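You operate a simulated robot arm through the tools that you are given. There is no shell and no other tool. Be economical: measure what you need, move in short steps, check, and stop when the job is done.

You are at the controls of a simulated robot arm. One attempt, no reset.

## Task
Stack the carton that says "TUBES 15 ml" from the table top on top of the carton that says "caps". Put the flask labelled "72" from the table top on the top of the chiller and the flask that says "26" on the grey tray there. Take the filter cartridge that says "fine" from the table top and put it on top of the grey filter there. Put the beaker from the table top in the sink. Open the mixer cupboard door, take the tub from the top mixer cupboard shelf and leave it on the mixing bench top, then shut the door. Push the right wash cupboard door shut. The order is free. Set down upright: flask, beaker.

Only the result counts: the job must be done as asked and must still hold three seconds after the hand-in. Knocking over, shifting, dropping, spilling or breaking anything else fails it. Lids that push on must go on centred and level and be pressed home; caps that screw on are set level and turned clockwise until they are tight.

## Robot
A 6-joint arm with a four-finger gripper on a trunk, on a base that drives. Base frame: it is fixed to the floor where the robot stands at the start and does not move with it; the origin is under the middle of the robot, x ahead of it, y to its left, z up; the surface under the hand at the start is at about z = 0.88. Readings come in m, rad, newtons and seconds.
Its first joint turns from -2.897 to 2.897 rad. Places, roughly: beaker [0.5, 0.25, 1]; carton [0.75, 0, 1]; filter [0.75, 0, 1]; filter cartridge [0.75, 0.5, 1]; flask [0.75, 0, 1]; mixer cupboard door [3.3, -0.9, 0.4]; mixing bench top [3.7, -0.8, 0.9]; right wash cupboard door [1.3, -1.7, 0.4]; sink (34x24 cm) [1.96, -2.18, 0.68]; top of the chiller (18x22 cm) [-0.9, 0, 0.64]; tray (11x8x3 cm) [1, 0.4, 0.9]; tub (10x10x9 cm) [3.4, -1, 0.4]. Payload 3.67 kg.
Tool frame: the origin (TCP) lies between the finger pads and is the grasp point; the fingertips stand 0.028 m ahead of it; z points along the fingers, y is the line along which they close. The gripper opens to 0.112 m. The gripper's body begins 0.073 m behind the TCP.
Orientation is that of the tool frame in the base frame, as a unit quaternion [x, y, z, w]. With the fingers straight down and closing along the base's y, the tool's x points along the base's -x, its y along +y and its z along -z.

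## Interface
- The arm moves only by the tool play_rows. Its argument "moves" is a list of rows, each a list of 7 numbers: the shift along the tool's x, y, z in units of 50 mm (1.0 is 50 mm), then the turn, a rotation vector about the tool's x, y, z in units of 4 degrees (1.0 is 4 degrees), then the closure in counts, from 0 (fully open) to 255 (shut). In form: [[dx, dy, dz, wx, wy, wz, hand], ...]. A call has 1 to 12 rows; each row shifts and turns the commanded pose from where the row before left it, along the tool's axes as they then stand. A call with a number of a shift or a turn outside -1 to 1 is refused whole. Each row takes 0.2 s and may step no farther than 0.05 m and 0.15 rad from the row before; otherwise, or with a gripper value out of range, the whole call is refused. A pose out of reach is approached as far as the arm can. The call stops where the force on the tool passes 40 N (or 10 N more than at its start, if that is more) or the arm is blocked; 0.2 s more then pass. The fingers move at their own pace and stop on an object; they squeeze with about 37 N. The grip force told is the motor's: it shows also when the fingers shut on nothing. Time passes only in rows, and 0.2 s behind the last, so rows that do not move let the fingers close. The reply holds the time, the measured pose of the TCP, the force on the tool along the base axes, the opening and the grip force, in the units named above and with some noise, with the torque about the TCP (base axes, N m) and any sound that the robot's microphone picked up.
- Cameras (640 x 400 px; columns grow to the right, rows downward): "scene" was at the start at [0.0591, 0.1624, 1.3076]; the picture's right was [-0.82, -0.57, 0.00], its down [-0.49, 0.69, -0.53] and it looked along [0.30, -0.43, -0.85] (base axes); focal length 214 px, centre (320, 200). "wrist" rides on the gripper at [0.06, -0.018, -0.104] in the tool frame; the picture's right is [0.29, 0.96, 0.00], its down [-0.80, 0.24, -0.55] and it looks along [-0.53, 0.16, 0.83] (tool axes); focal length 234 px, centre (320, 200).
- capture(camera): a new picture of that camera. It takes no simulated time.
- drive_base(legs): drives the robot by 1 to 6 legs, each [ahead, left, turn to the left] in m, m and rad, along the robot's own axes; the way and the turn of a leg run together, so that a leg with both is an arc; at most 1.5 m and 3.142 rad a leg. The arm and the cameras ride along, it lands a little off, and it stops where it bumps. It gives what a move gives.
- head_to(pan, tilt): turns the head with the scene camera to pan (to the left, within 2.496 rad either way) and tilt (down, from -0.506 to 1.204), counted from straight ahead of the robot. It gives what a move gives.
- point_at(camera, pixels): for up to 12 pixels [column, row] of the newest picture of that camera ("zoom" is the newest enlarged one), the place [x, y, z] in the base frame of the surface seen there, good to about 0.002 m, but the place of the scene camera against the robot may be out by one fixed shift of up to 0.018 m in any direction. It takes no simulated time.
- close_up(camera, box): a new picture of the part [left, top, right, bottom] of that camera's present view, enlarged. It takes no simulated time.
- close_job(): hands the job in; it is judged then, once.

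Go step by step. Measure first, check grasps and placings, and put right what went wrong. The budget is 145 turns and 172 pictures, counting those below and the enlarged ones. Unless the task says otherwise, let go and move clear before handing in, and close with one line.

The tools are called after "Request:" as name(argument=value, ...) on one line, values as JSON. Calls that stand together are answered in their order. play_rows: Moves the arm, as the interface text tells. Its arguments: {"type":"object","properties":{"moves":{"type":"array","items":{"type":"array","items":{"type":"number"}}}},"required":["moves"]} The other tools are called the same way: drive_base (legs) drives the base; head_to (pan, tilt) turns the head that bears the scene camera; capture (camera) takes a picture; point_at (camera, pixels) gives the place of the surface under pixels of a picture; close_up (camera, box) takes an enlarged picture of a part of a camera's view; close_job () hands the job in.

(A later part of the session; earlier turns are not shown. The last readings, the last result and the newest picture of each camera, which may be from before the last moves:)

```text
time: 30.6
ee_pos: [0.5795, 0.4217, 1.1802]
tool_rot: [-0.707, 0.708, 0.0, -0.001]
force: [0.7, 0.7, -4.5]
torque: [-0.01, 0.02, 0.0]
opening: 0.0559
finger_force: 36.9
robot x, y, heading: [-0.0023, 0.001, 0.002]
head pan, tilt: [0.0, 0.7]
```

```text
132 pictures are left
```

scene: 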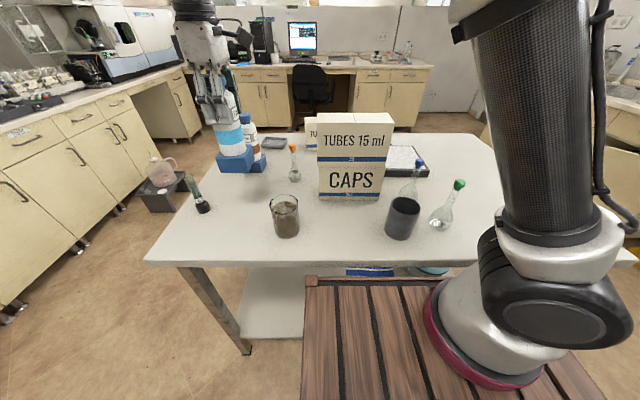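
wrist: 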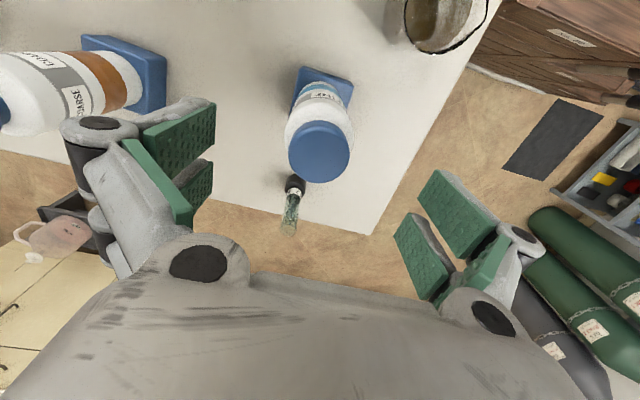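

Cartridge held (opening 0.056). I raise it to clear the stack (needs TCP > 1.31) and carry it over to the filter panel.

Request:
play_rows(moves=[[0, 0, -1, 0, 0, 0, 255], [0, 0, -1, 0, 0, 0, 255], [0, 0, -1, 0, 0, 0, 255], [0, 0, -0.4, 0, 0, 0, 255], [0, 0, 0, 0, 0, 0, 255]])

Request:
play_rows(moves=[[0.852, -0.485, 0, 0, 0, 0, 255], [0.852, -0.485, 0, 0, 0, 0, 255], [0.852, -0.485, 0, 0, 0, 0, 255], [0.852, -0.485, 0, 0, 0, 0, 255], [0.852, -0.485, 0, 0, 0, 0, 255], [0.852, -0.485, 0, 0, 0, 0, 255], [0.852, -0.485, 0, 0, 0, 0, 255], [0.852, -0.485, 0, 0, 0, 0, 255], [0.852, -0.485, 0, 0, 0, 0, 255], [0.852, -0.485, 0, 0, 0, 0, 255], [0.852, -0.485, 0, 0, 0, 0, 255], [0, 0, 0, 0, 0, 0, 255]])

Request:
capture(camera="wrist")

Request:
capture(camera="scene")

```text
time: 31.8
ee_pos: [0.5769, 0.4199, 1.3438]
tool_rot: [0.708, -0.706, 0.0, -0.002]
force: [-0.2, -0.3, -4.1]
torque: [-0.04, 0.01, 0.01]
opening: 0.0564
finger_force: 36.7
out of reach, approached as far as the arm can: row 4
robot x, y, heading: [-0.0001, 0.0021, 0.002]
head pan, tilt: [0.0, 0.7]
```

```text
time: 34.4
ee_pos: [0.8433, -0.049, 1.3461]
tool_rot: [0.707, -0.707, -0.001, -0.001]
force: [-0.5, 0.3, -3.3]
torque: [-0.02, -0.01, 0.03]
opening: 0.056
finger_force: 37.4
robot x, y, heading: [0.0017, 0.0018, 0.005]
head pan, tilt: [0.0, 0.7]
```

```text
131 pictures are left
```

wrist: 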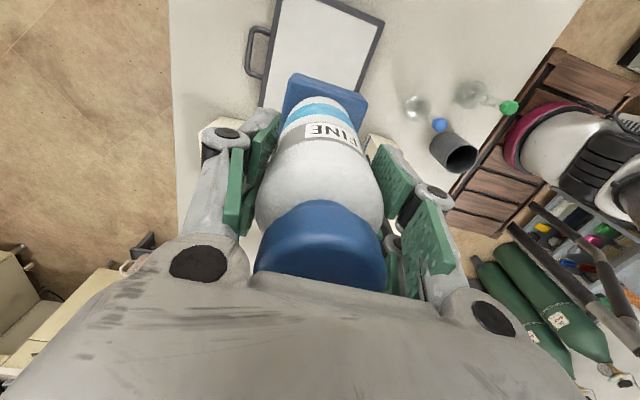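

```text
130 pictures are left
```

scene: 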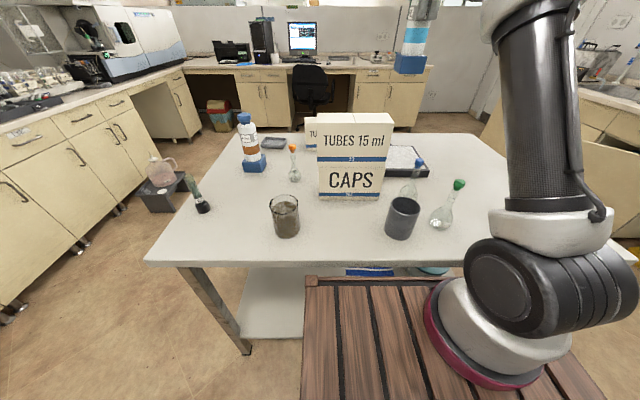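

I measure the filter's visible edges from the wrist picture.

Request:
point_at(camera="wrist", pixels=[[380, 28], [366, 75], [274, 20], [265, 85], [258, 35], [330, 50], [372, 18]])

Request:
point_at(camera="scene", pixels=[[398, 173], [427, 176], [410, 147], [370, 147], [361, 148], [428, 168]])

```text
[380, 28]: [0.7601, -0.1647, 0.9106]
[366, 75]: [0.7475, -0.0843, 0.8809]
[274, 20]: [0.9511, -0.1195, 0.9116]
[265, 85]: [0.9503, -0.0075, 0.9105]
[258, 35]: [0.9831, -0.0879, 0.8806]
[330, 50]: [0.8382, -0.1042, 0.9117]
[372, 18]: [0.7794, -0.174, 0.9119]
```

```text
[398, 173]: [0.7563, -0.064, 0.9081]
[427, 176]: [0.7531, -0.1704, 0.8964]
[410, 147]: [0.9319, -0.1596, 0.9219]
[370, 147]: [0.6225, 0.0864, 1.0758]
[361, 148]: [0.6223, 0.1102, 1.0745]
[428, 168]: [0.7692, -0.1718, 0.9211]
```

Filter spans x 0.757–0.955, y −0.18–0.07 with top at 0.911. I shift 8 mm ahead and lower.

Request:
play_rows(moves=[[0, -0.16, 0.5, 0, 0, 0, 255], [0, 0, 1, 0, 0, 0, 255], [0, 0, 1, 0, 0, 0, 255], [0, 0, 1, 0, 0, 0, 255], [0, 0, 1, 0, 0, 0, 255], [0, 0, 0.8, 0, 0, 0, 255], [0, 0, 0, 0, 0, 0, 255]])

Request:
capture(camera="scene")

```text
time: 36.0
ee_pos: [0.8527, -0.0514, 1.0785]
tool_rot: [-0.707, 0.708, 0.0, 0.0]
force: [-0.3, -0.3, -3.6]
torque: [0.0, 0.01, -0.02]
opening: 0.0561
finger_force: 36.7
robot x, y, heading: [-0.002, -0.003, 0.002]
head pan, tilt: [0.0, 0.7]
```

```text
129 pictures are left
```

scene: 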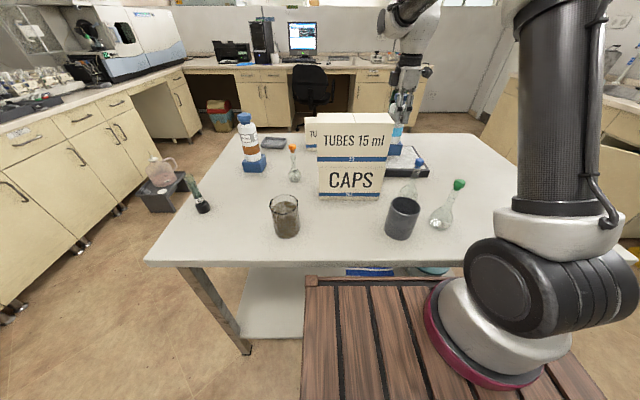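

Request:
play_rows(moves=[[0, 0, 0.2, 0, 0, 0, 255], [0, 0, 0.06, 0, 0, 0, 255], [0, 0, 0.05, 0, 0, 0, 255], [0, 0, 0.05, 0, 0, 0, 255], [0, 0, 0, 0, 0, 0, 255]])

```text
time: 37.2
ee_pos: [0.8524, -0.049, 1.0606]
tool_rot: [0.707, -0.707, 0.0, 0.001]
force: [0.5, -0.6, -4.0]
torque: [-0.01, 0.0, 0.0]
opening: 0.0563
finger_force: 36.9
robot x, y, heading: [0.0025, 0.0004, 0.001]
head pan, tilt: [0.0, 0.7]
```

Request:
play_rows(moves=[[0, 0, 0.05, 0, 0, 0, 255], [0, 0, 0.04, 0, 0, 0, 255], [0, 0, 0, 0, 0, 0, 255]])

```text
time: 38.0
ee_pos: [0.852, -0.0492, 1.0572]
tool_rot: [-0.707, 0.707, 0.0, 0.0]
force: [0.5, 0.5, -3.9]
torque: [0.02, 0.01, -0.01]
opening: 0.056
finger_force: 37.0
robot x, y, heading: [0.0003, 0.0037, -0.003]
head pan, tilt: [0.0, 0.7]
```

Request:
play_rows(moves=[[0, 0, 0.03, 0, 0, 0, 255], [0, 0, 0.03, 0, 0, 0, 255], [0, 0, 0, 0, 0, 0, 255]])

```text
time: 38.8
ee_pos: [0.8516, -0.0492, 1.0543]
tool_rot: [0.707, -0.707, 0.003, -0.002]
force: [5.4, 1.7, 22.4]
torque: [0.5, 0.04, -0.1]
opening: 0.0562
finger_force: 37.1
robot x, y, heading: [0.0003, 0.0012, -0.001]
head pan, tilt: [0.0, 0.7]
```

Contact with the filter (22 N). Back off 1 mm, release and rise.

Request:
play_rows(moves=[[0, 0, -0.03, 0, 0, 0, 255], [0, 0, 0, 0, 0, 0, 100], [0, 0, 0, 0, 0, 0, 0], [0, 0, 0, 0, 0, 0, 0], [0, 0, -0.6, 0, 0, 0, 0], [0, 0, -1, 0, 0, 0, 0], [0, 0, -1, 0, 0, 0, 0], [0, 0, -1, 0, 0, 0, 0], [0, 0, -1, 0, 0, 0, 0]])

Request:
capture(camera="wrist")

Request:
close_up(camera="scene", box=[350, 80, 470, 200])

```text
time: 40.8
ee_pos: [0.8517, -0.0486, 1.2862]
tool_rot: [0.707, -0.707, -0.001, 0.001]
force: [-0.1, 0.5, -0.3]
torque: [-0.03, 0.02, 0.04]
opening: 0.1119
finger_force: 0.1
robot x, y, heading: [-0.0006, -0.0004, -0.004]
head pan, tilt: [0.0, 0.7]
```

```text
128 pictures are left
```

wrist: 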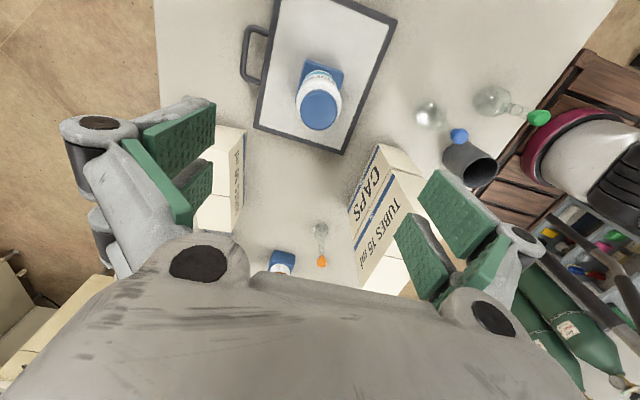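

```text
3.33 times, centred on (410, 140) of scene
```

zoom: 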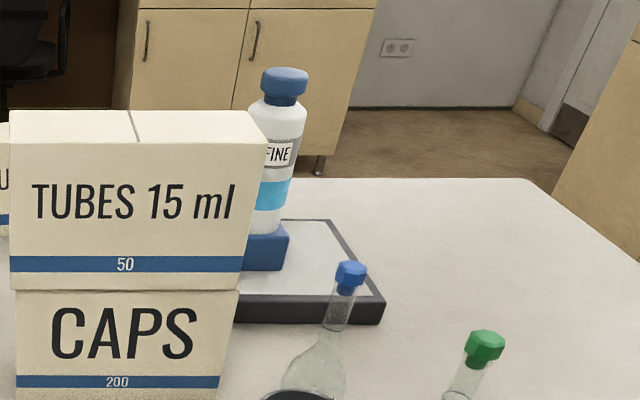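

Cartridge stands on the filter. For the tray (r≈1.10 m) I must reposition; I look to the left and behind to see the floor space.

Request:
head_to(pan=1.1, tilt=0.6)

Request:
capture(camera="scene")

Request:
point_at(camera="scene", pixels=[[320, 380], [320, 300], [320, 220], [200, 300], [450, 300], [100, 250], [500, 200], [560, 380], [450, 180], [380, 200]])

Request:
head_to(pan=2.49, tilt=0.7)

Request:
capture(camera="scene")

Request:
point_at(camera="scene", pixels=[[320, 380], [320, 300], [320, 220], [200, 300], [450, 300], [100, 250], [500, 200], [560, 380]])

```text
time: 42.2
ee_pos: [0.851, -0.0495, 1.2861]
tool_rot: [0.707, -0.707, 0.0, 0.0]
force: [0.6, -0.7, -1.2]
torque: [-0.02, -0.02, 0.01]
opening: 0.1119
finger_force: 0.1
robot x, y, heading: [-0.0029, -0.0013, 0.001]
head pan, tilt: [1.1, 0.6]
```

```text
126 pictures are left
```

scene: 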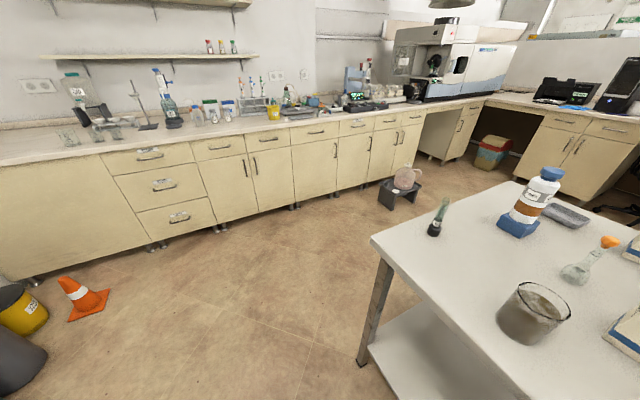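

```text
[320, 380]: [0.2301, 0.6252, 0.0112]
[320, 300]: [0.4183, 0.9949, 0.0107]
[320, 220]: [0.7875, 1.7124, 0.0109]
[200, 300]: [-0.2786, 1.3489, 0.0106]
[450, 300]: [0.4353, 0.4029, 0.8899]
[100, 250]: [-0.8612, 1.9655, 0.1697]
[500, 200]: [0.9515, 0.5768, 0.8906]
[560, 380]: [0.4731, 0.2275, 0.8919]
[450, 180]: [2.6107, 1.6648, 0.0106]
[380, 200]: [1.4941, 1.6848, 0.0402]
```

```text
time: 43.7
ee_pos: [0.8522, -0.0503, 1.2854]
tool_rot: [0.708, -0.706, -0.001, 0.0]
force: [-0.2, -0.1, -0.2]
torque: [0.0, 0.02, 0.01]
opening: 0.1122
finger_force: 0.0
robot x, y, heading: [-0.0036, -0.0005, -0.002]
head pan, tilt: [2.491, 0.7]
```

```text
125 pictures are left
```

scene: 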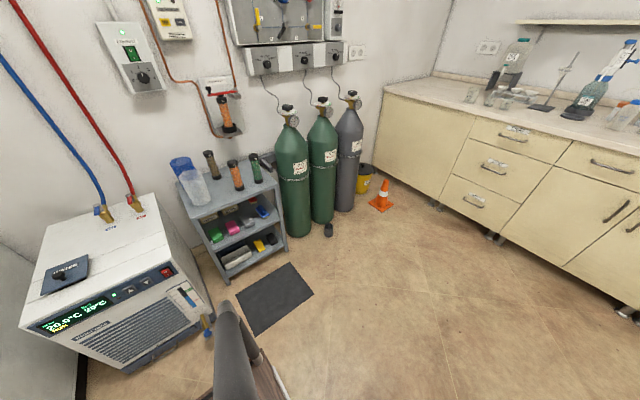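

```text
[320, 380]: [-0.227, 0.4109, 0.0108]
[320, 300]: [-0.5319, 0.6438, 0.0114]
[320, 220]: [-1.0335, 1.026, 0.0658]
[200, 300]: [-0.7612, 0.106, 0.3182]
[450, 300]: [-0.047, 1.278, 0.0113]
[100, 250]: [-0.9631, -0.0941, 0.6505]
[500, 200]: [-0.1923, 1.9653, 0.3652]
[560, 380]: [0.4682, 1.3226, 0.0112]
```

Floor left of the table is free (y 0.64–1.7). First I go above the blue-stopper flask "26" at (0.615, -0.056).

Request:
play_rows(moves=[[0.03, 0.95, 0, 0, 0, 0, 0], [0.03, 0.95, 0, 0, 0, 0, 0], [0.03, 0.95, 0, 0, 0, 0, 0], [0.03, 0.95, 0, 0, 0, 0, 0], [0.03, 0.94, 0, 0, 0, 0, 100], [0, 0, 1, 0, 0, 0, 100], [0, 0, 1, 0, 0, 0, 100], [0, 0, 1, 0, 0, 0, 100], [0, 0, 0.7, 0, 0, 0, 100], [0, 0, 0, 0, 0, 0, 100]])

Request:
capture(camera="wrist")

Request:
head_to(pan=-0.2, tilt=0.7)

Request:
capture(camera="scene")

```text
time: 45.9
ee_pos: [0.6145, -0.0557, 1.1007]
tool_rot: [0.707, -0.707, 0.001, 0.001]
force: [-0.1, -0.2, -0.3]
torque: [0.01, -0.02, 0.01]
opening: 0.0681
finger_force: 0.0
robot x, y, heading: [-0.0008, 0.0013, 0.003]
head pan, tilt: [2.491, 0.7]
```

```text
124 pictures are left
```

wrist: 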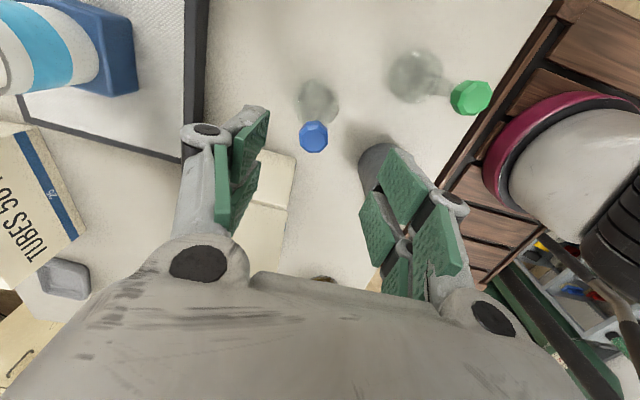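

```text
time: 48.3
ee_pos: [0.6147, -0.0548, 1.0997]
tool_rot: [0.707, -0.707, 0.0, 0.0]
force: [0.2, -0.7, -0.1]
torque: [0.03, 0.01, -0.03]
opening: 0.0683
finger_force: 0.1
robot x, y, heading: [-0.0027, 0.0036, -0.002]
head pan, tilt: [-0.201, 0.7]
```

```text
123 pictures are left
```

scene: 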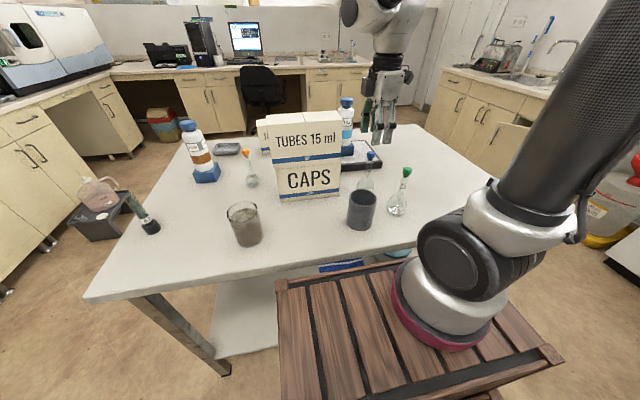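

Request:
close_up(camera="wrist", box=[270, 50, 370, 170])

Request:
point_at(camera="zoom", pixels=[[255, 285], [325, 285], [297, 250], [297, 310], [300, 285], [297, 340]])

Request:
close_up(camera="scene", box=[330, 70, 420, 240])

Request:
point_at(camera="zoom", pixels=[[310, 205], [300, 225], [303, 200]])

```text
3.33 times, centred on (320, 110) of wrist
```

zoom: 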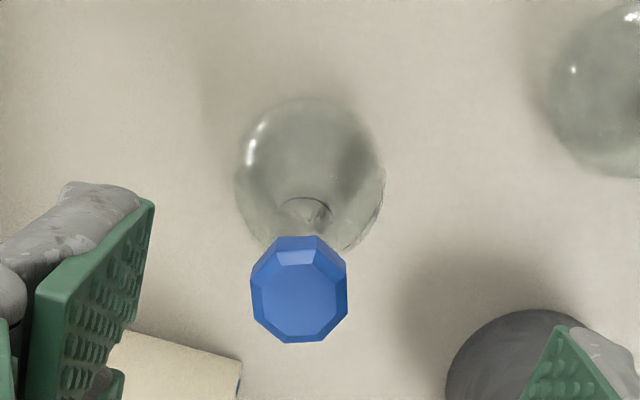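

```text
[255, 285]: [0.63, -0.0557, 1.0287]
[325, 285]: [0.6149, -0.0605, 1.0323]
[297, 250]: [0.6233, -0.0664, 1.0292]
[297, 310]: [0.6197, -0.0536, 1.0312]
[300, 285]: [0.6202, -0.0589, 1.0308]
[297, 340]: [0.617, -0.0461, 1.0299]
```

```text
2.35 times, centred on (375, 155) of scene
```

zoom: 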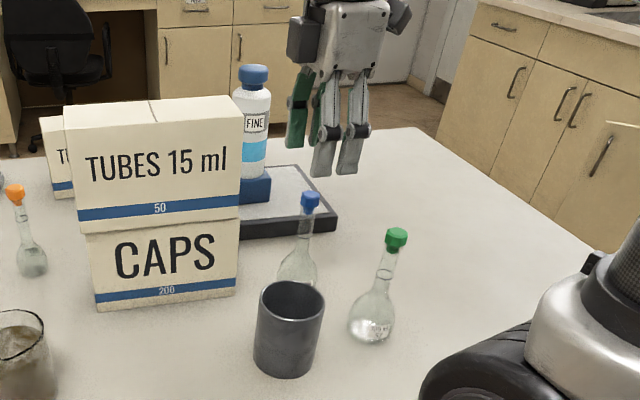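

```text
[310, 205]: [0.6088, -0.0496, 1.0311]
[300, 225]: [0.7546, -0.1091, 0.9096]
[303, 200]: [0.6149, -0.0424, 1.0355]
```

Stopper centre is (0.620, -0.058). I correct 5 mm and descend so the pads take the neck, then close gently.

Request:
play_rows(moves=[[0.05, -0.11, 0, 0, 0, 0, 100], [0, 0, 0.8, 0, 0, 0, 100], [0, 0, 0.8, 0, 0, 0, 100], [0, 0, 0.84, 0, 0, 0, 100], [0, 0, 0, 0, 0, 0, 100]])

Request:
close_up(camera="scene", box=[330, 90, 420, 220])

Request:
close_up(camera="wrist", box=[220, 60, 420, 300])

```text
time: 49.5
ee_pos: [0.6204, -0.059, 0.9783]
tool_rot: [0.707, -0.707, 0.0, 0.0]
force: [1.1, -0.3, 0.8]
torque: [0.03, 0.01, -0.01]
opening: 0.0682
finger_force: 0.2
robot x, y, heading: [0.0004, -0.0003, -0.001]
head pan, tilt: [-0.201, 0.7]
```

```text
3.08 times, centred on (375, 155) of scene
```

zoom: 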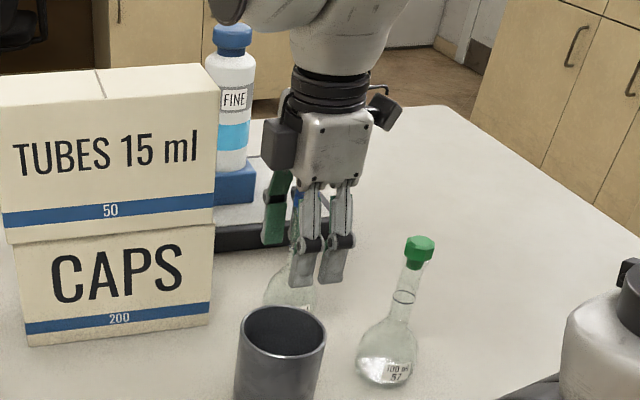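

```text
1.67 times, centred on (320, 180) of wrist
```

zoom: 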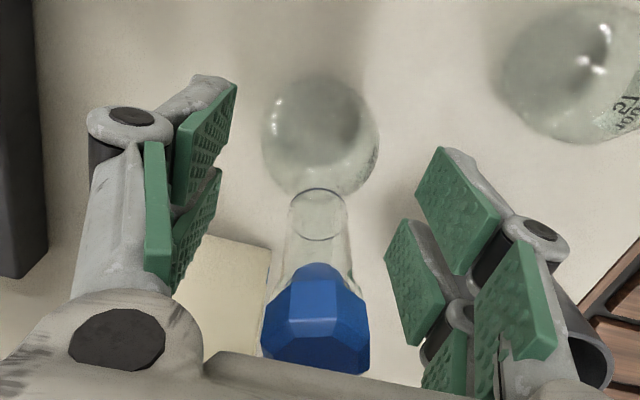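

Request:
play_rows(moves=[[0, 0, 0, 0, 0, 0, 180], [0, 0, 0, 0, 0, 0, 255], [0, 0, 0, 0, 0, 0, 255], [0, 0, 0, 0, 0, 0, 255], [0, 0, -0.3, 0, 0, 0, 255], [0, 0, 0, 0, 0, 0, 255]])

Request:
close_up(camera="scene", box=[330, 90, 420, 220])

Request:
close_up(camera="wrist", box=[220, 60, 420, 300])

```text
time: 50.9
ee_pos: [0.6185, -0.0596, 0.9931]
tool_rot: [0.708, -0.707, 0.0, 0.0]
force: [0.4, 0.4, -0.4]
torque: [0.02, -0.01, 0.01]
opening: 0.0181
finger_force: 36.8
robot x, y, heading: [0.0003, -0.0022, -0.004]
head pan, tilt: [-0.201, 0.7]
```

```text
3.08 times, centred on (375, 155) of scene
```

zoom: 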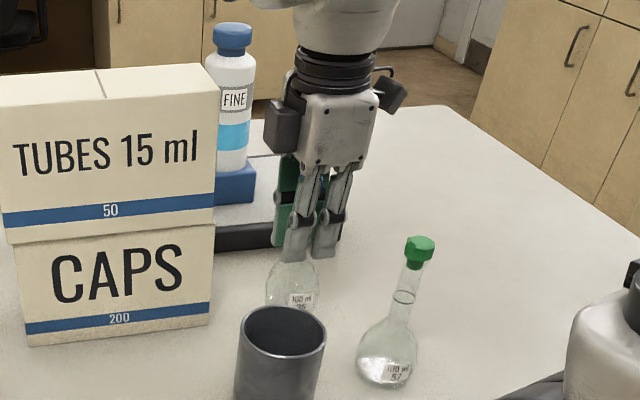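

```text
1.67 times, centred on (320, 180) of wrist
```

zoom: 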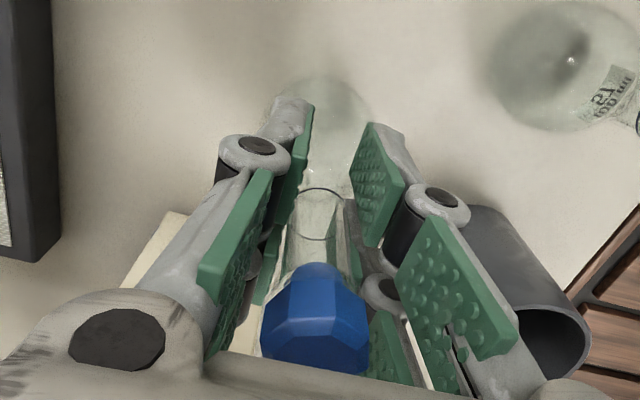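

Neck is held (18 mm) and the flask lifts upright. I raise it and drive round to the left side of the table.

Request:
play_rows(moves=[[0, 0, -0.6, 0, 0, 0, 255], [0, 0, -1, 0, 0, 0, 255], [0, 0, -1, 0, 0, 0, 255], [0, 0, -1, 0, 0, 0, 255], [0, 0, -1, 0, 0, 0, 255], [0, 0, -1, 0, 0, 0, 255], [0, 0, -1, 0, 0, 0, 255], [0, 0, 0, 0, 0, 0, 255]])

Request:
drive_base(legs=[[0, 1.15, 0], [0.85, 0, 0]])

Request:
head_to(pan=-0.8, tilt=0.7)

Request:
capture(camera="scene")

```text
time: 52.7
ee_pos: [0.6205, -0.0632, 1.3222]
tool_rot: [-0.707, 0.707, -0.001, 0.001]
force: [0.3, 0.2, -1.3]
torque: [0.03, 0.02, -0.03]
opening: 0.0181
finger_force: 36.8
robot x, y, heading: [-0.0023, -0.0008, -0.003]
head pan, tilt: [-0.201, 0.7]
```

```text
time: 62.6
ee_pos: [1.4717, 1.0963, 1.3217]
tool_rot: [0.713, -0.702, 0.0, 0.0]
force: [-0.2, -0.2, -0.4]
torque: [0.04, 0.01, 0.0]
opening: 0.0181
finger_force: 37.1
robot x, y, heading: [0.8522, 1.1504, 0.015]
head pan, tilt: [-0.201, 0.7]
```

```text
time: 63.6
ee_pos: [1.4713, 1.0971, 1.3227]
tool_rot: [0.712, -0.702, 0.001, 0.0]
force: [0.2, -0.9, -0.7]
torque: [0.01, 0.03, -0.01]
opening: 0.018
finger_force: 36.8
robot x, y, heading: [0.854, 1.1505, 0.013]
head pan, tilt: [-0.799, 0.7]
```

```text
116 pictures are left
```

scene: 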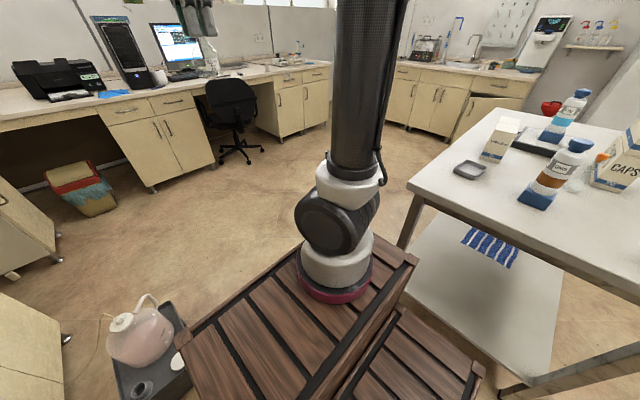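

The platform's left front corner is very near the jug stand at (150,350). I measure both.

Request:
point_at(camera="scene", pixels=[[180, 340], [170, 305], [120, 390], [195, 352], [415, 262], [300, 240], [484, 370], [240, 398], [410, 190], [405, 245], [510, 390]])

Request:
head_to(pan=0.6, tilt=1.0)

Request:
capture(camera="scene")

Request:
point_at(camera="scene", pixels=[[320, 390], [320, 300], [320, 250], [320, 200], [220, 300], [220, 200], [450, 300], [420, 200]])

```text
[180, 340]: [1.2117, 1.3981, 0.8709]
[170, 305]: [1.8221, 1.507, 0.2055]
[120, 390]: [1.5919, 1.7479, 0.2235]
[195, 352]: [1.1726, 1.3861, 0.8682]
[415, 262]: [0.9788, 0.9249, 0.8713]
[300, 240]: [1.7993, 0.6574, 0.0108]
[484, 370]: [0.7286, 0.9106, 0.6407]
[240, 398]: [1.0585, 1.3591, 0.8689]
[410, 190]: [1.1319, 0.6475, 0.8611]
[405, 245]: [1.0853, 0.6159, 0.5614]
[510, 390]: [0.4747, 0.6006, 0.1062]
```

```text
time: 65.2
ee_pos: [1.4723, 1.0963, 1.3223]
tool_rot: [0.712, -0.702, 0.0, 0.0]
force: [-0.1, 0.4, -0.9]
torque: [-0.02, -0.02, -0.01]
opening: 0.0179
finger_force: 36.9
robot x, y, heading: [0.851, 1.1496, 0.017]
head pan, tilt: [0.6, 1.0]
```

```text
115 pictures are left
```

scene: 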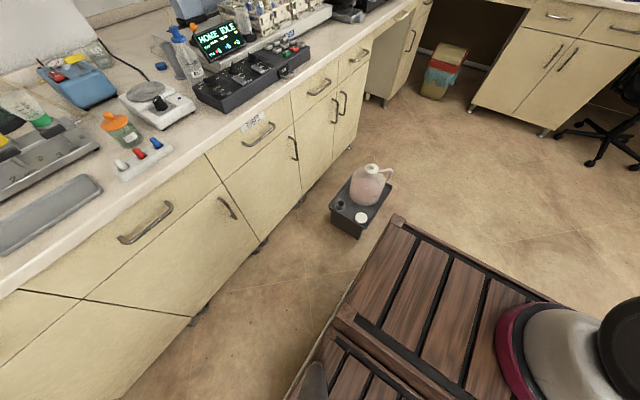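

```text
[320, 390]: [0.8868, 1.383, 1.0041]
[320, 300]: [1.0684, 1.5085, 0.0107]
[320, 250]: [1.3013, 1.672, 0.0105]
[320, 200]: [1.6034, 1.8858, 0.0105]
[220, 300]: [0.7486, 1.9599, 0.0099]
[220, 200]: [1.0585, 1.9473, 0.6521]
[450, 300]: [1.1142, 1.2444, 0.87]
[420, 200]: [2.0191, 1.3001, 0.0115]
```

There is room: stand corner ~0.76 m away, platform corner radius ~0.44 m. Turn right 90° to face the table.

Request:
drive_base(legs=[[0, 0, -1.586]])

Request:
head_to(pan=0.15, tilt=0.7)

Request:
capture(camera="scene")

Request:
capture(camera="wrist")

```text
time: 69.4
ee_pos: [0.7889, 0.5315, 1.3221]
tool_rot: [-0.001, 1.0, 0.0, 0.0]
force: [1.1, 0.8, 0.4]
torque: [-0.01, -0.02, 0.02]
opening: 0.018
finger_force: 37.0
robot x, y, heading: [0.8519, 1.1512, -1.569]
head pan, tilt: [0.6, 1.0]
```

```text
time: 70.3
ee_pos: [0.7883, 0.5323, 1.3206]
tool_rot: [0.0, 1.0, 0.001, 0.0]
force: [-0.9, -0.1, -0.2]
torque: [0.0, -0.01, 0.02]
opening: 0.0179
finger_force: 37.3
robot x, y, heading: [0.8564, 1.1513, -1.572]
head pan, tilt: [0.15, 0.7]
```

```text
114 pictures are left
```

scene: 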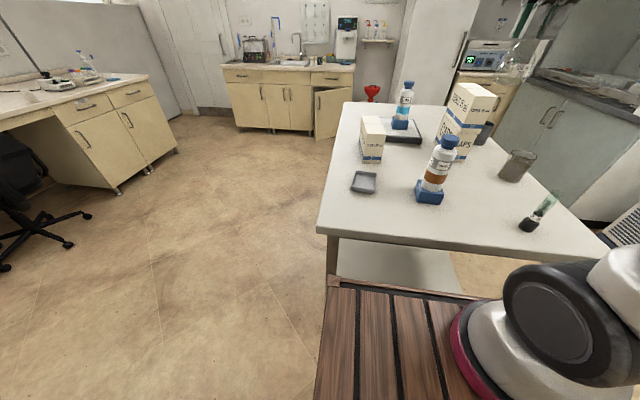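

```text
113 pictures are left
```

wrist: 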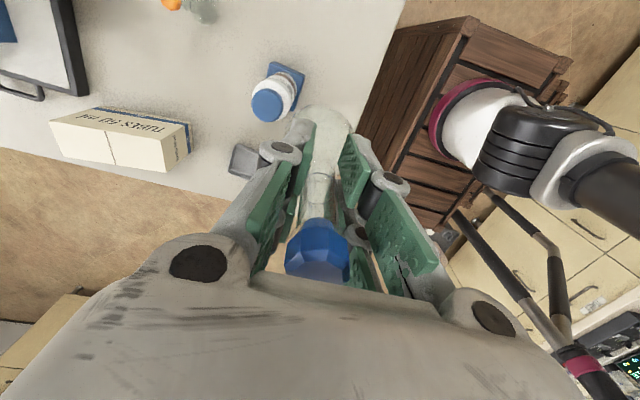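

Now facing the table with the flask held upright. I measure the tray precisely with a close-up.

Request:
close_up(camera="scene", box=[335, 160, 395, 205])

Request:
point_at(camera="zoom", pixels=[[180, 285], [400, 300], [445, 140], [250, 115], [225, 240], [385, 250], [410, 160], [265, 150], [320, 205]])

```text
8.89 times, centred on (365, 182) of scene
```

zoom: 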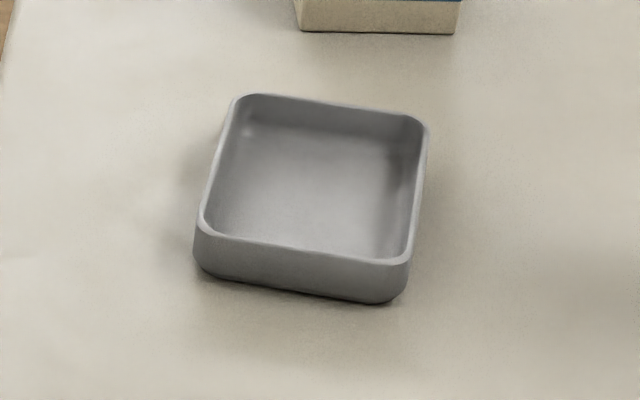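

```text
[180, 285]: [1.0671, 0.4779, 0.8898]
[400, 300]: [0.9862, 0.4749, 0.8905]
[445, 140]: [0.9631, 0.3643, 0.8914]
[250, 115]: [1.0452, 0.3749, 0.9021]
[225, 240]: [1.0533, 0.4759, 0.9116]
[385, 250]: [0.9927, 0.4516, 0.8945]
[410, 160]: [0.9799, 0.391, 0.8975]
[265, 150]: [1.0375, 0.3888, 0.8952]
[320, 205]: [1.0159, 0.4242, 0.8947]
```

Request:
point_at(camera="zoom", pixels=[[207, 230], [225, 237], [390, 263], [402, 258], [418, 125], [405, 119], [243, 100], [260, 97], [300, 250], [415, 190], [335, 107], [218, 165]])

Request:
point_at(camera="scene", pixels=[[447, 137], [440, 133], [408, 82]])

Request:
point_at(camera="wrist", pixels=[[267, 105], [255, 105], [285, 107], [265, 92], [240, 165], [170, 4]])

```text
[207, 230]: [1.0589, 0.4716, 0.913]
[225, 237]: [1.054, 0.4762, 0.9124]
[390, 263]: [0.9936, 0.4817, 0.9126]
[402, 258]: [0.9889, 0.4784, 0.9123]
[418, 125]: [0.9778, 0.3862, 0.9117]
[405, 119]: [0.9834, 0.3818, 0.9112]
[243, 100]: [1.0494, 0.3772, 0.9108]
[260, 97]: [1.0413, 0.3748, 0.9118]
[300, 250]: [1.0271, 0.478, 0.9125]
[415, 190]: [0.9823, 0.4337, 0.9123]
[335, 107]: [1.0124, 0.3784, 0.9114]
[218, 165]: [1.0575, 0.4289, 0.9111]
```

```text
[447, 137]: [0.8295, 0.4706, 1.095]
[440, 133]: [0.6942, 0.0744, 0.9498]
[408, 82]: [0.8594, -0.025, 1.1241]
```

```text
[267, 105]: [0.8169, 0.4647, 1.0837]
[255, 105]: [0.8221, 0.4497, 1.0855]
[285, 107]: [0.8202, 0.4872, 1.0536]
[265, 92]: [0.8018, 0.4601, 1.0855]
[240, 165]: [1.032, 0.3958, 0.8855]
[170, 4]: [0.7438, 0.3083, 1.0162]
```

Rim centre from scene ≈ (1.020, 0.429). I move the hand to just before the tray and verify with the wrist camera.

Request:
play_rows(moves=[[-0.7, -0.51, 0, 0, 0, 0, 255], [-0.7, -0.51, 0, 0, 0, 0, 255], [-0.7, -0.51, 0, 0, 0, 0, 255], [-0.7, -0.51, 0, 0, 0, 0, 255], [0, 0, 0, 0, 0, 0, 255]])

Request:
capture(camera="wrist")

```text
time: 71.5
ee_pos: [0.9298, 0.4284, 1.3227]
tool_rot: [-0.001, 1.0, 0.001, 0.0]
force: [-0.4, 0.8, -0.5]
torque: [-0.01, 0.01, -0.01]
opening: 0.0182
finger_force: 37.2
robot x, y, heading: [0.8528, 1.1528, -1.568]
head pan, tilt: [0.15, 0.7]
```

```text
111 pictures are left
```

wrist: 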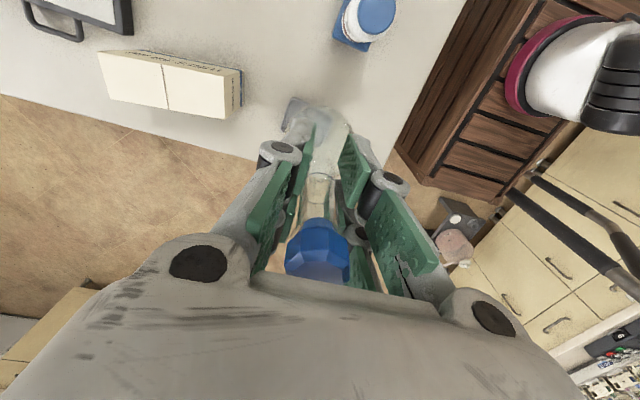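

Request:
play_rows(moves=[[-0.5, -1, 0, 0, 0, 0, 255], [-0.5, -1, 0, 0, 0, 0, 255], [0, 0, 0, 0, 0, 0, 255]])

Request:
close_up(camera="wrist", box=[280, 0, 480, 150])

```text
refused: row 1 steps farther than a row can; nothing moved
```

```text
2.67 times, centred on (380, 75) of wrist
```

zoom: 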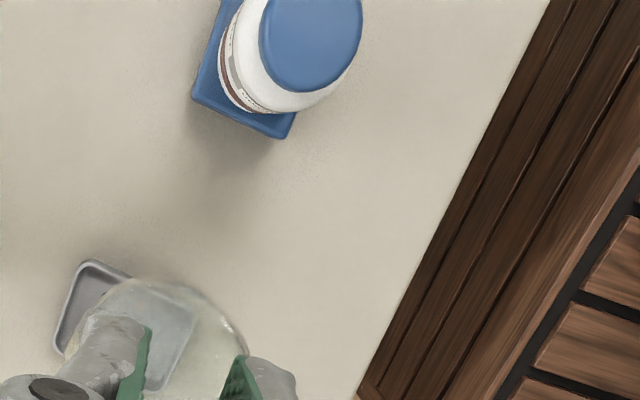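

Request:
play_rows(moves=[[-0.4, -0.85, 0, 0, 0, 0, 255], [-0.4, -0.85, 0, 0, 0, 0, 255], [0, 0, 0, 0, 0, 0, 255]])

Request:
close_up(camera="wrist", box=[300, 40, 460, 160])

```text
time: 72.3
ee_pos: [0.9678, 0.3454, 1.3233]
tool_rot: [-0.001, 1.0, 0.0, 0.0]
force: [0.0, 0.5, -0.6]
torque: [-0.01, 0.01, 0.0]
opening: 0.0179
finger_force: 36.4
robot x, y, heading: [0.8529, 1.1538, -1.571]
head pan, tilt: [0.15, 0.7]
```

```text
3.33 times, centred on (380, 100) of wrist
```

zoom: 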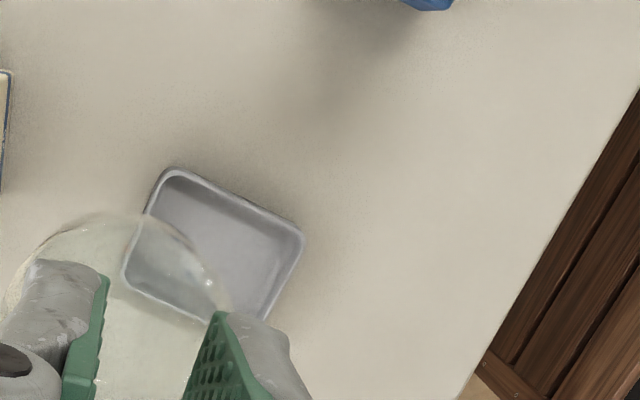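

Request:
point_at(camera="zoom", pixels=[[165, 174], [180, 174], [290, 227], [300, 240], [127, 280], [240, 202], [285, 275], [145, 215], [160, 298], [200, 230], [230, 250]])

```text
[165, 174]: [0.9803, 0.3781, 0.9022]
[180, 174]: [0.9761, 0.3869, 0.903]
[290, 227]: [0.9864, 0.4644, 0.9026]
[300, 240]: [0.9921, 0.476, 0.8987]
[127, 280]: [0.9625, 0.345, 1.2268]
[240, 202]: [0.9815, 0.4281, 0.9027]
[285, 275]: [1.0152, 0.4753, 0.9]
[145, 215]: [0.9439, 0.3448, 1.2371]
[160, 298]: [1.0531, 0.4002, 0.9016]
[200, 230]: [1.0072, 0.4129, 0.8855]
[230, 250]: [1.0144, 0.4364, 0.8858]
```

Both cameras agree: tray centre ≈ (1.020, 0.4275), floor 0.8857. I move over it and lower to ~3 cm above.

Request:
play_rows(moves=[[-0.525, 0.82, 0, 0, 0, 0, 255], [-0.525, 0.82, 0, 0, 0, 0, 255], [0, 0, 1, 0, 0, 0, 255], [0, 0, 1, 0, 0, 0, 255], [0, 0, 1, 0, 0, 0, 255], [0, 0, 1, 0, 0, 0, 255], [0, 0, 1, 0, 0, 0, 255], [0, 0, 0.8, 0, 0, 0, 255], [0, 0, 0, 0, 0, 0, 255]])

Request:
close_up(camera="scene", box=[325, 120, 405, 205])

Request:
close_up(camera="wrist", box=[240, 40, 420, 240])

```text
time: 74.3
ee_pos: [1.0202, 0.427, 1.034]
tool_rot: [-0.002, 1.0, 0.0, 0.001]
force: [0.0, -0.2, 0.2]
torque: [0.01, -0.03, 0.02]
opening: 0.0179
finger_force: 37.0
robot x, y, heading: [0.8516, 1.1509, -1.573]
head pan, tilt: [0.15, 0.7]
```

```text
4.71 times, centred on (365, 162) of scene
```

zoom: 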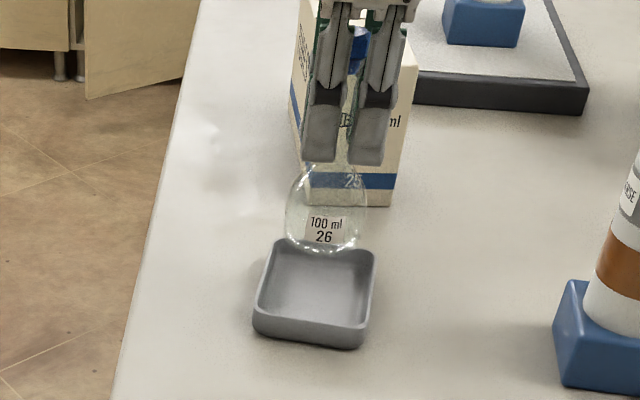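

```text
2.00 times, centred on (330, 140) of wrist
```

zoom: 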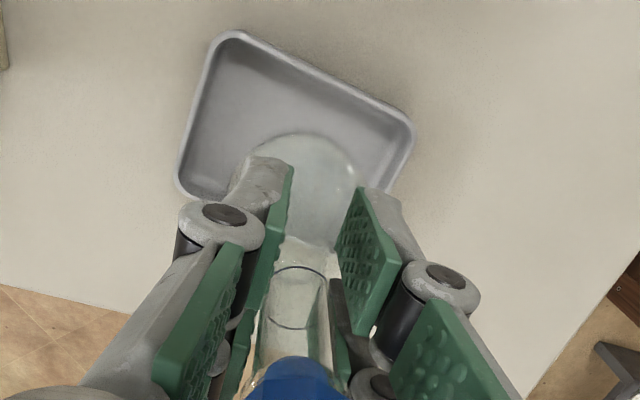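

Aligned. I lower the last 5 cm in small steps.

Request:
play_rows(moves=[[0, 0, 0.4, 0, 0, 0, 255], [0, 0, 0.3, 0, 0, 0, 255], [0, 0, 0.16, 0, 0, 0, 255], [0, 0, 0.05, 0, 0, 0, 255], [0, 0, 0.04, 0, 0, 0, 255], [0, 0, 0, 0, 0, 0, 255]])

Request:
close_up(camera="scene", box=[325, 120, 405, 205])

```text
time: 75.7
ee_pos: [1.0195, 0.4272, 0.9843]
tool_rot: [0.0, 1.0, 0.0, 0.0]
force: [0.5, 0.5, -0.1]
torque: [0.03, -0.01, 0.01]
opening: 0.0178
finger_force: 36.9
robot x, y, heading: [0.853, 1.1544, -1.574]
head pan, tilt: [0.15, 0.7]
```

```text
4.71 times, centred on (365, 162) of scene
```

zoom: 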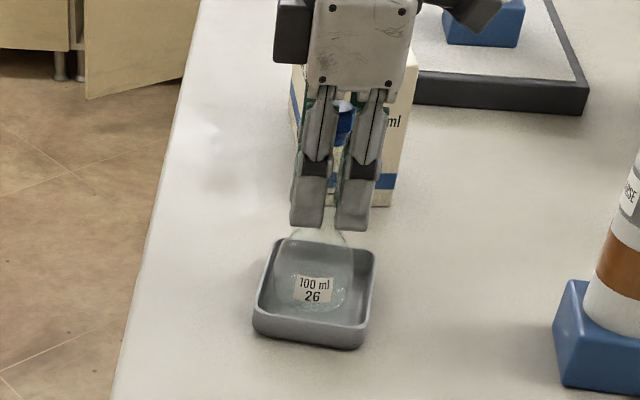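

Request:
play_rows(moves=[[0, 0, 0.04, 0, 0, 0, 255], [0, 0, 0.04, 0, 0, 0, 255], [0, 0, 0, 0, 0, 0, 255]])

```text
time: 76.5
ee_pos: [1.0215, 0.4263, 0.9805]
tool_rot: [-0.001, 1.0, 0.0, 0.0]
force: [0.2, -0.1, 6.1]
torque: [0.04, 0.07, -0.02]
opening: 0.0181
finger_force: 37.1
robot x, y, heading: [0.8537, 1.1529, -1.576]
head pan, tilt: [0.15, 0.7]
```

Contact (6 N). Release and rise.

Request:
play_rows(moves=[[0, 0, -0.01, 0, 0, 0, 210], [0, 0, 0, 0, 0, 0, 150], [0, 0, 0, 0, 0, 0, 100], [0, 0, 0, 0, 0, 0, 100], [0, 0, -0.6, 0, 0, 0, 100], [0, 0, -1, 0, 0, 0, 100], [0, 0, -1, 0, 0, 0, 100], [0, 0, -1, 0, 0, 0, 100], [0, 0, -1, 0, 0, 0, 100]])

Request:
close_up(camera="scene", box=[325, 120, 405, 205])

Request:
capture(camera="wrist")

```text
time: 78.5
ee_pos: [1.0181, 0.4274, 1.2112]
tool_rot: [-0.002, 1.0, 0.001, -0.001]
force: [0.2, 0.0, -0.6]
torque: [0.03, -0.01, 0.0]
opening: 0.0679
finger_force: 0.0
robot x, y, heading: [0.8514, 1.1516, -1.566]
head pan, tilt: [0.15, 0.7]
```

```text
4.71 times, centred on (365, 162) of scene
```

zoom: 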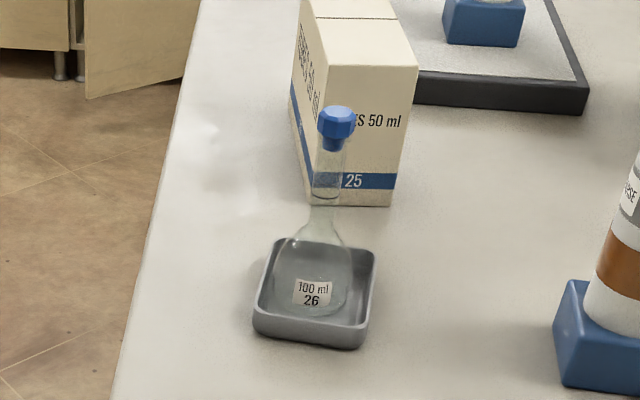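

```text
104 pictures are left
```

wrist: 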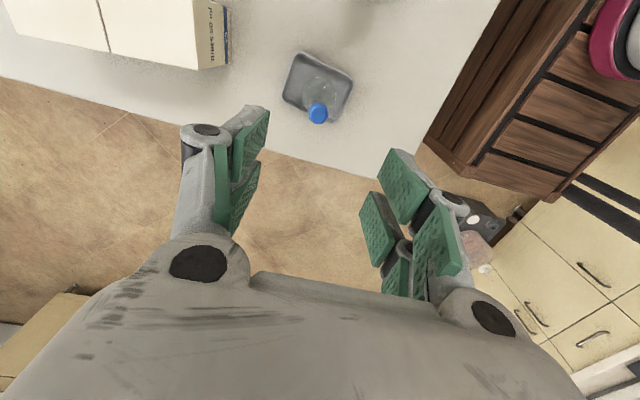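

Flask 26 stands in the tray. Next I go over the orange-stopper flask "72" near (0.737, 0.304).

Request:
play_rows(moves=[[0.9, -0.4, 0, 0, 0, 0, 100], [0.9, -0.4, 0, 0, 0, 0, 100], [0.9, -0.4, 0, 0, 0, 0, 100], [0.9, -0.4, 0, 0, 0, 0, 100], [0.9, -0.4, 0, 0, 0, 0, 100], [0.9, -0.4, 0, 0, 0, 0, 100], [0.22, -0.07, 0.8, 0, 0, 0, 100], [0, 0, 0.8, 0, 0, 0, 100], [0, 0, 0.8, 0, 0, 0, 100], [0, 0, 0, 0, 0, 0, 100]])

Request:
close_up(camera="wrist", box=[240, 50, 400, 170])

```text
time: 80.7
ee_pos: [0.7421, 0.3014, 1.0908]
tool_rot: [-0.001, 1.0, 0.0, 0.001]
force: [0.4, 1.2, 0.5]
torque: [-0.01, -0.02, 0.01]
opening: 0.0682
finger_force: 0.1
robot x, y, heading: [0.8514, 1.155, -1.573]
head pan, tilt: [0.15, 0.7]
```

```text
3.33 times, centred on (320, 110) of wrist
```

zoom: 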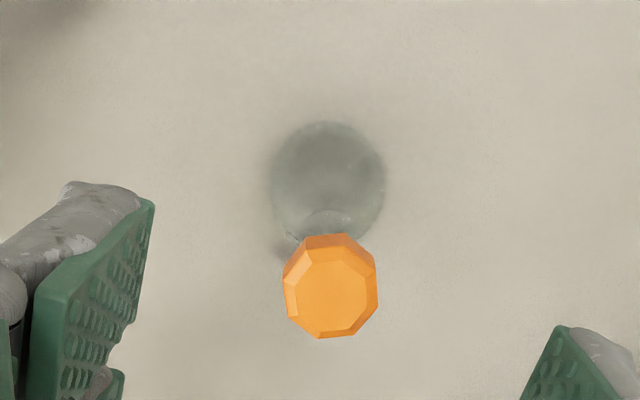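

Request:
point_at(camera="zoom", pixels=[[290, 285], [372, 285], [330, 285], [330, 325], [330, 255]])

```text
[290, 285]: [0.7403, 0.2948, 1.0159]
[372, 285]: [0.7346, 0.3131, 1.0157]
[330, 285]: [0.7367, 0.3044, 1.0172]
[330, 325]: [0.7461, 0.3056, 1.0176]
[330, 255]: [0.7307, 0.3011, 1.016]
```

Centred. Descend 0.127 m onto the neck, close, lift slightly.

Request:
play_rows(moves=[[0, 0, 0.85, 0, 0, 0, 100], [0, 0, 0.85, 0, 0, 0, 100], [0, 0, 0.84, 0, 0, 0, 100], [0, 0, 0, 0, 0, 0, 180], [0, 0, 0, 0, 0, 0, 255], [0, 0, 0, 0, 0, 0, 255], [0, 0, 0, 0, 0, 0, 255], [0, 0, -0.3, 0, 0, 0, 255], [0, 0, 0, 0, 0, 0, 255]])

Request:
close_up(camera="wrist", box=[240, 60, 400, 300])

Request:
capture(camera="scene")

```text
time: 82.7
ee_pos: [0.7401, 0.3027, 0.9779]
tool_rot: [-0.001, 1.0, 0.0, 0.0]
force: [-0.5, -0.2, -0.8]
torque: [-0.05, -0.03, 0.0]
opening: 0.0124
finger_force: 36.8
robot x, y, heading: [0.8537, 1.149, -1.572]
head pan, tilt: [0.15, 0.7]
```

```text
1.67 times, centred on (320, 180) of wrist
```

zoom: 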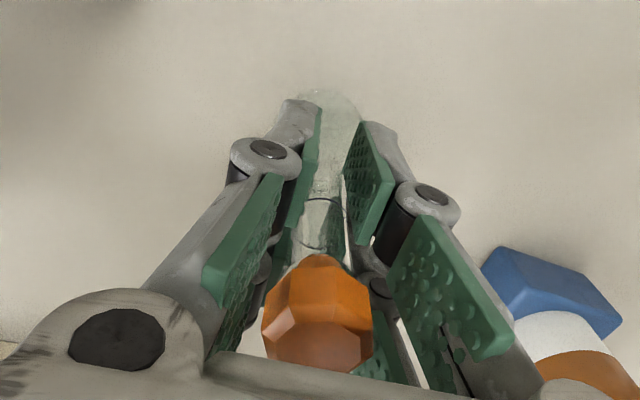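

```text
101 pictures are left
```

scene: 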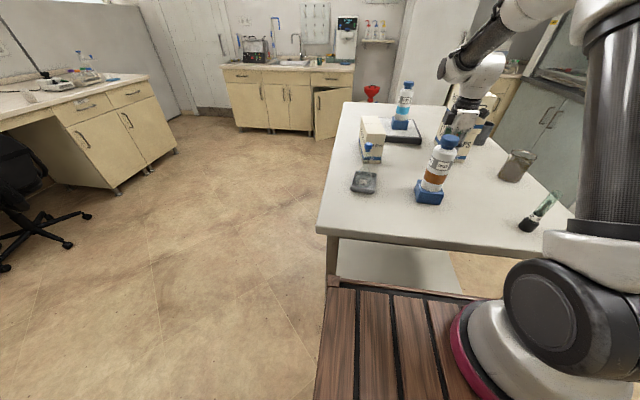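

Flask 72 held by neck (12 mm). I lift, retract towards the robot, and drive round to the chiller.

Request:
play_rows(moves=[[0, 0, -0.7, 0, 0, 0, 255], [0, 0, -1, 0, 0, 0, 255], [0, 0, -1, 0, 0, 0, 255], [0, 0, -1, 0, 0, 0, 255], [0, 0, -1, 0, 0, 0, 255], [0, 0, -1, 0, 0, 0, 255], [0, 0, -0.7, 0, 0, 0, 255], [0, 1, 0, 0, 0, 0, 255], [0, 1, 0, 0, 0, 0, 255], [0, 1, 0, 0, 0, 0, 255], [0, 1, 0, 0, 0, 0, 255], [0, 0.8, 0, 0, 0, 0, 255]])

Request:
drive_base(legs=[[0, -0.95, 0], [0, 0, -1.57]])

Request:
head_to(pan=0.5, tilt=0.7)

Request:
capture(camera="scene")

```text
time: 85.3
ee_pos: [0.7402, 0.5429, 1.2962]
tool_rot: [-0.001, 1.0, 0.001, 0.001]
force: [-0.1, -0.9, -1.3]
torque: [0.08, 0.02, 0.0]
opening: 0.0124
finger_force: 37.0
robot x, y, heading: [0.8503, 1.1511, -1.567]
head pan, tilt: [0.15, 0.7]
```

```text
time: 94.0
ee_pos: [-0.6938, 1.2652, 1.2969]
tool_rot: [0.704, 0.71, 0.0, -0.001]
force: [-0.9, 0.9, 0.3]
torque: [-0.01, 0.01, -0.02]
opening: 0.0126
finger_force: 36.6
robot x, y, heading: [-0.0878, 1.1543, -3.132]
head pan, tilt: [0.15, 0.7]
```

```text
time: 94.8
ee_pos: [-0.6929, 1.2642, 1.2973]
tool_rot: [0.705, 0.71, 0.001, 0.0]
force: [0.3, -0.3, -1.4]
torque: [-0.01, 0.0, 0.0]
opening: 0.0128
finger_force: 36.7
robot x, y, heading: [-0.0872, 1.1595, -3.135]
head pan, tilt: [0.499, 0.7]
```

```text
100 pictures are left
```

scene: 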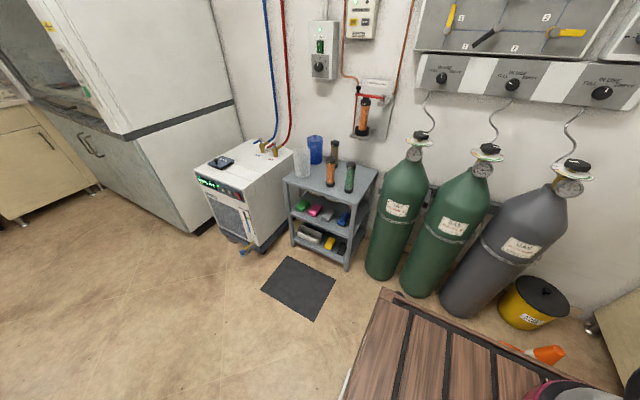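

I see the chiller at (245,190) with a black item near its front. I measure positions around it.

Request:
point_at(camera="scene", pixels=[[195, 170], [240, 210], [292, 155], [236, 142], [222, 162], [255, 170], [268, 160], [245, 155], [213, 150], [270, 150], [285, 180], [330, 170]])

Request:
close_up(camera="scene", box=[180, 120, 340, 270])

```text
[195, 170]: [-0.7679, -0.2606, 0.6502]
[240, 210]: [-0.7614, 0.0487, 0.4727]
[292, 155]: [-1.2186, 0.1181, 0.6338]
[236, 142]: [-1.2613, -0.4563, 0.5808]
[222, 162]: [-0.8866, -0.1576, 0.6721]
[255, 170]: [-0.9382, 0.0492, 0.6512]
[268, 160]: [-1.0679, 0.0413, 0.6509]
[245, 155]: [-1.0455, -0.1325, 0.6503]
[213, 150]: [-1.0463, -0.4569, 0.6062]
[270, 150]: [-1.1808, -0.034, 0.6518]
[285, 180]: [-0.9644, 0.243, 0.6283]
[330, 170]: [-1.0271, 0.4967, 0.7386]
```

```text
2.67 times, centred on (260, 195) of scene
```

zoom: 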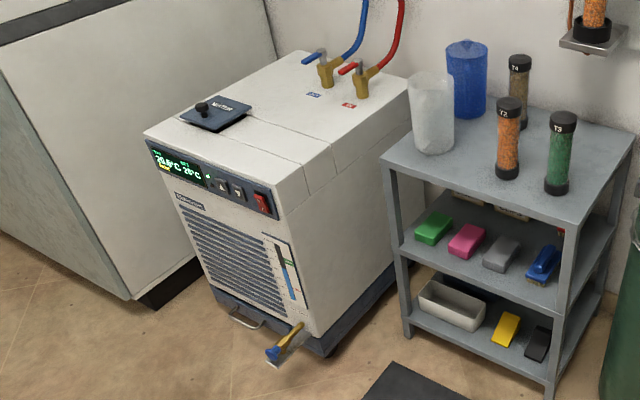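

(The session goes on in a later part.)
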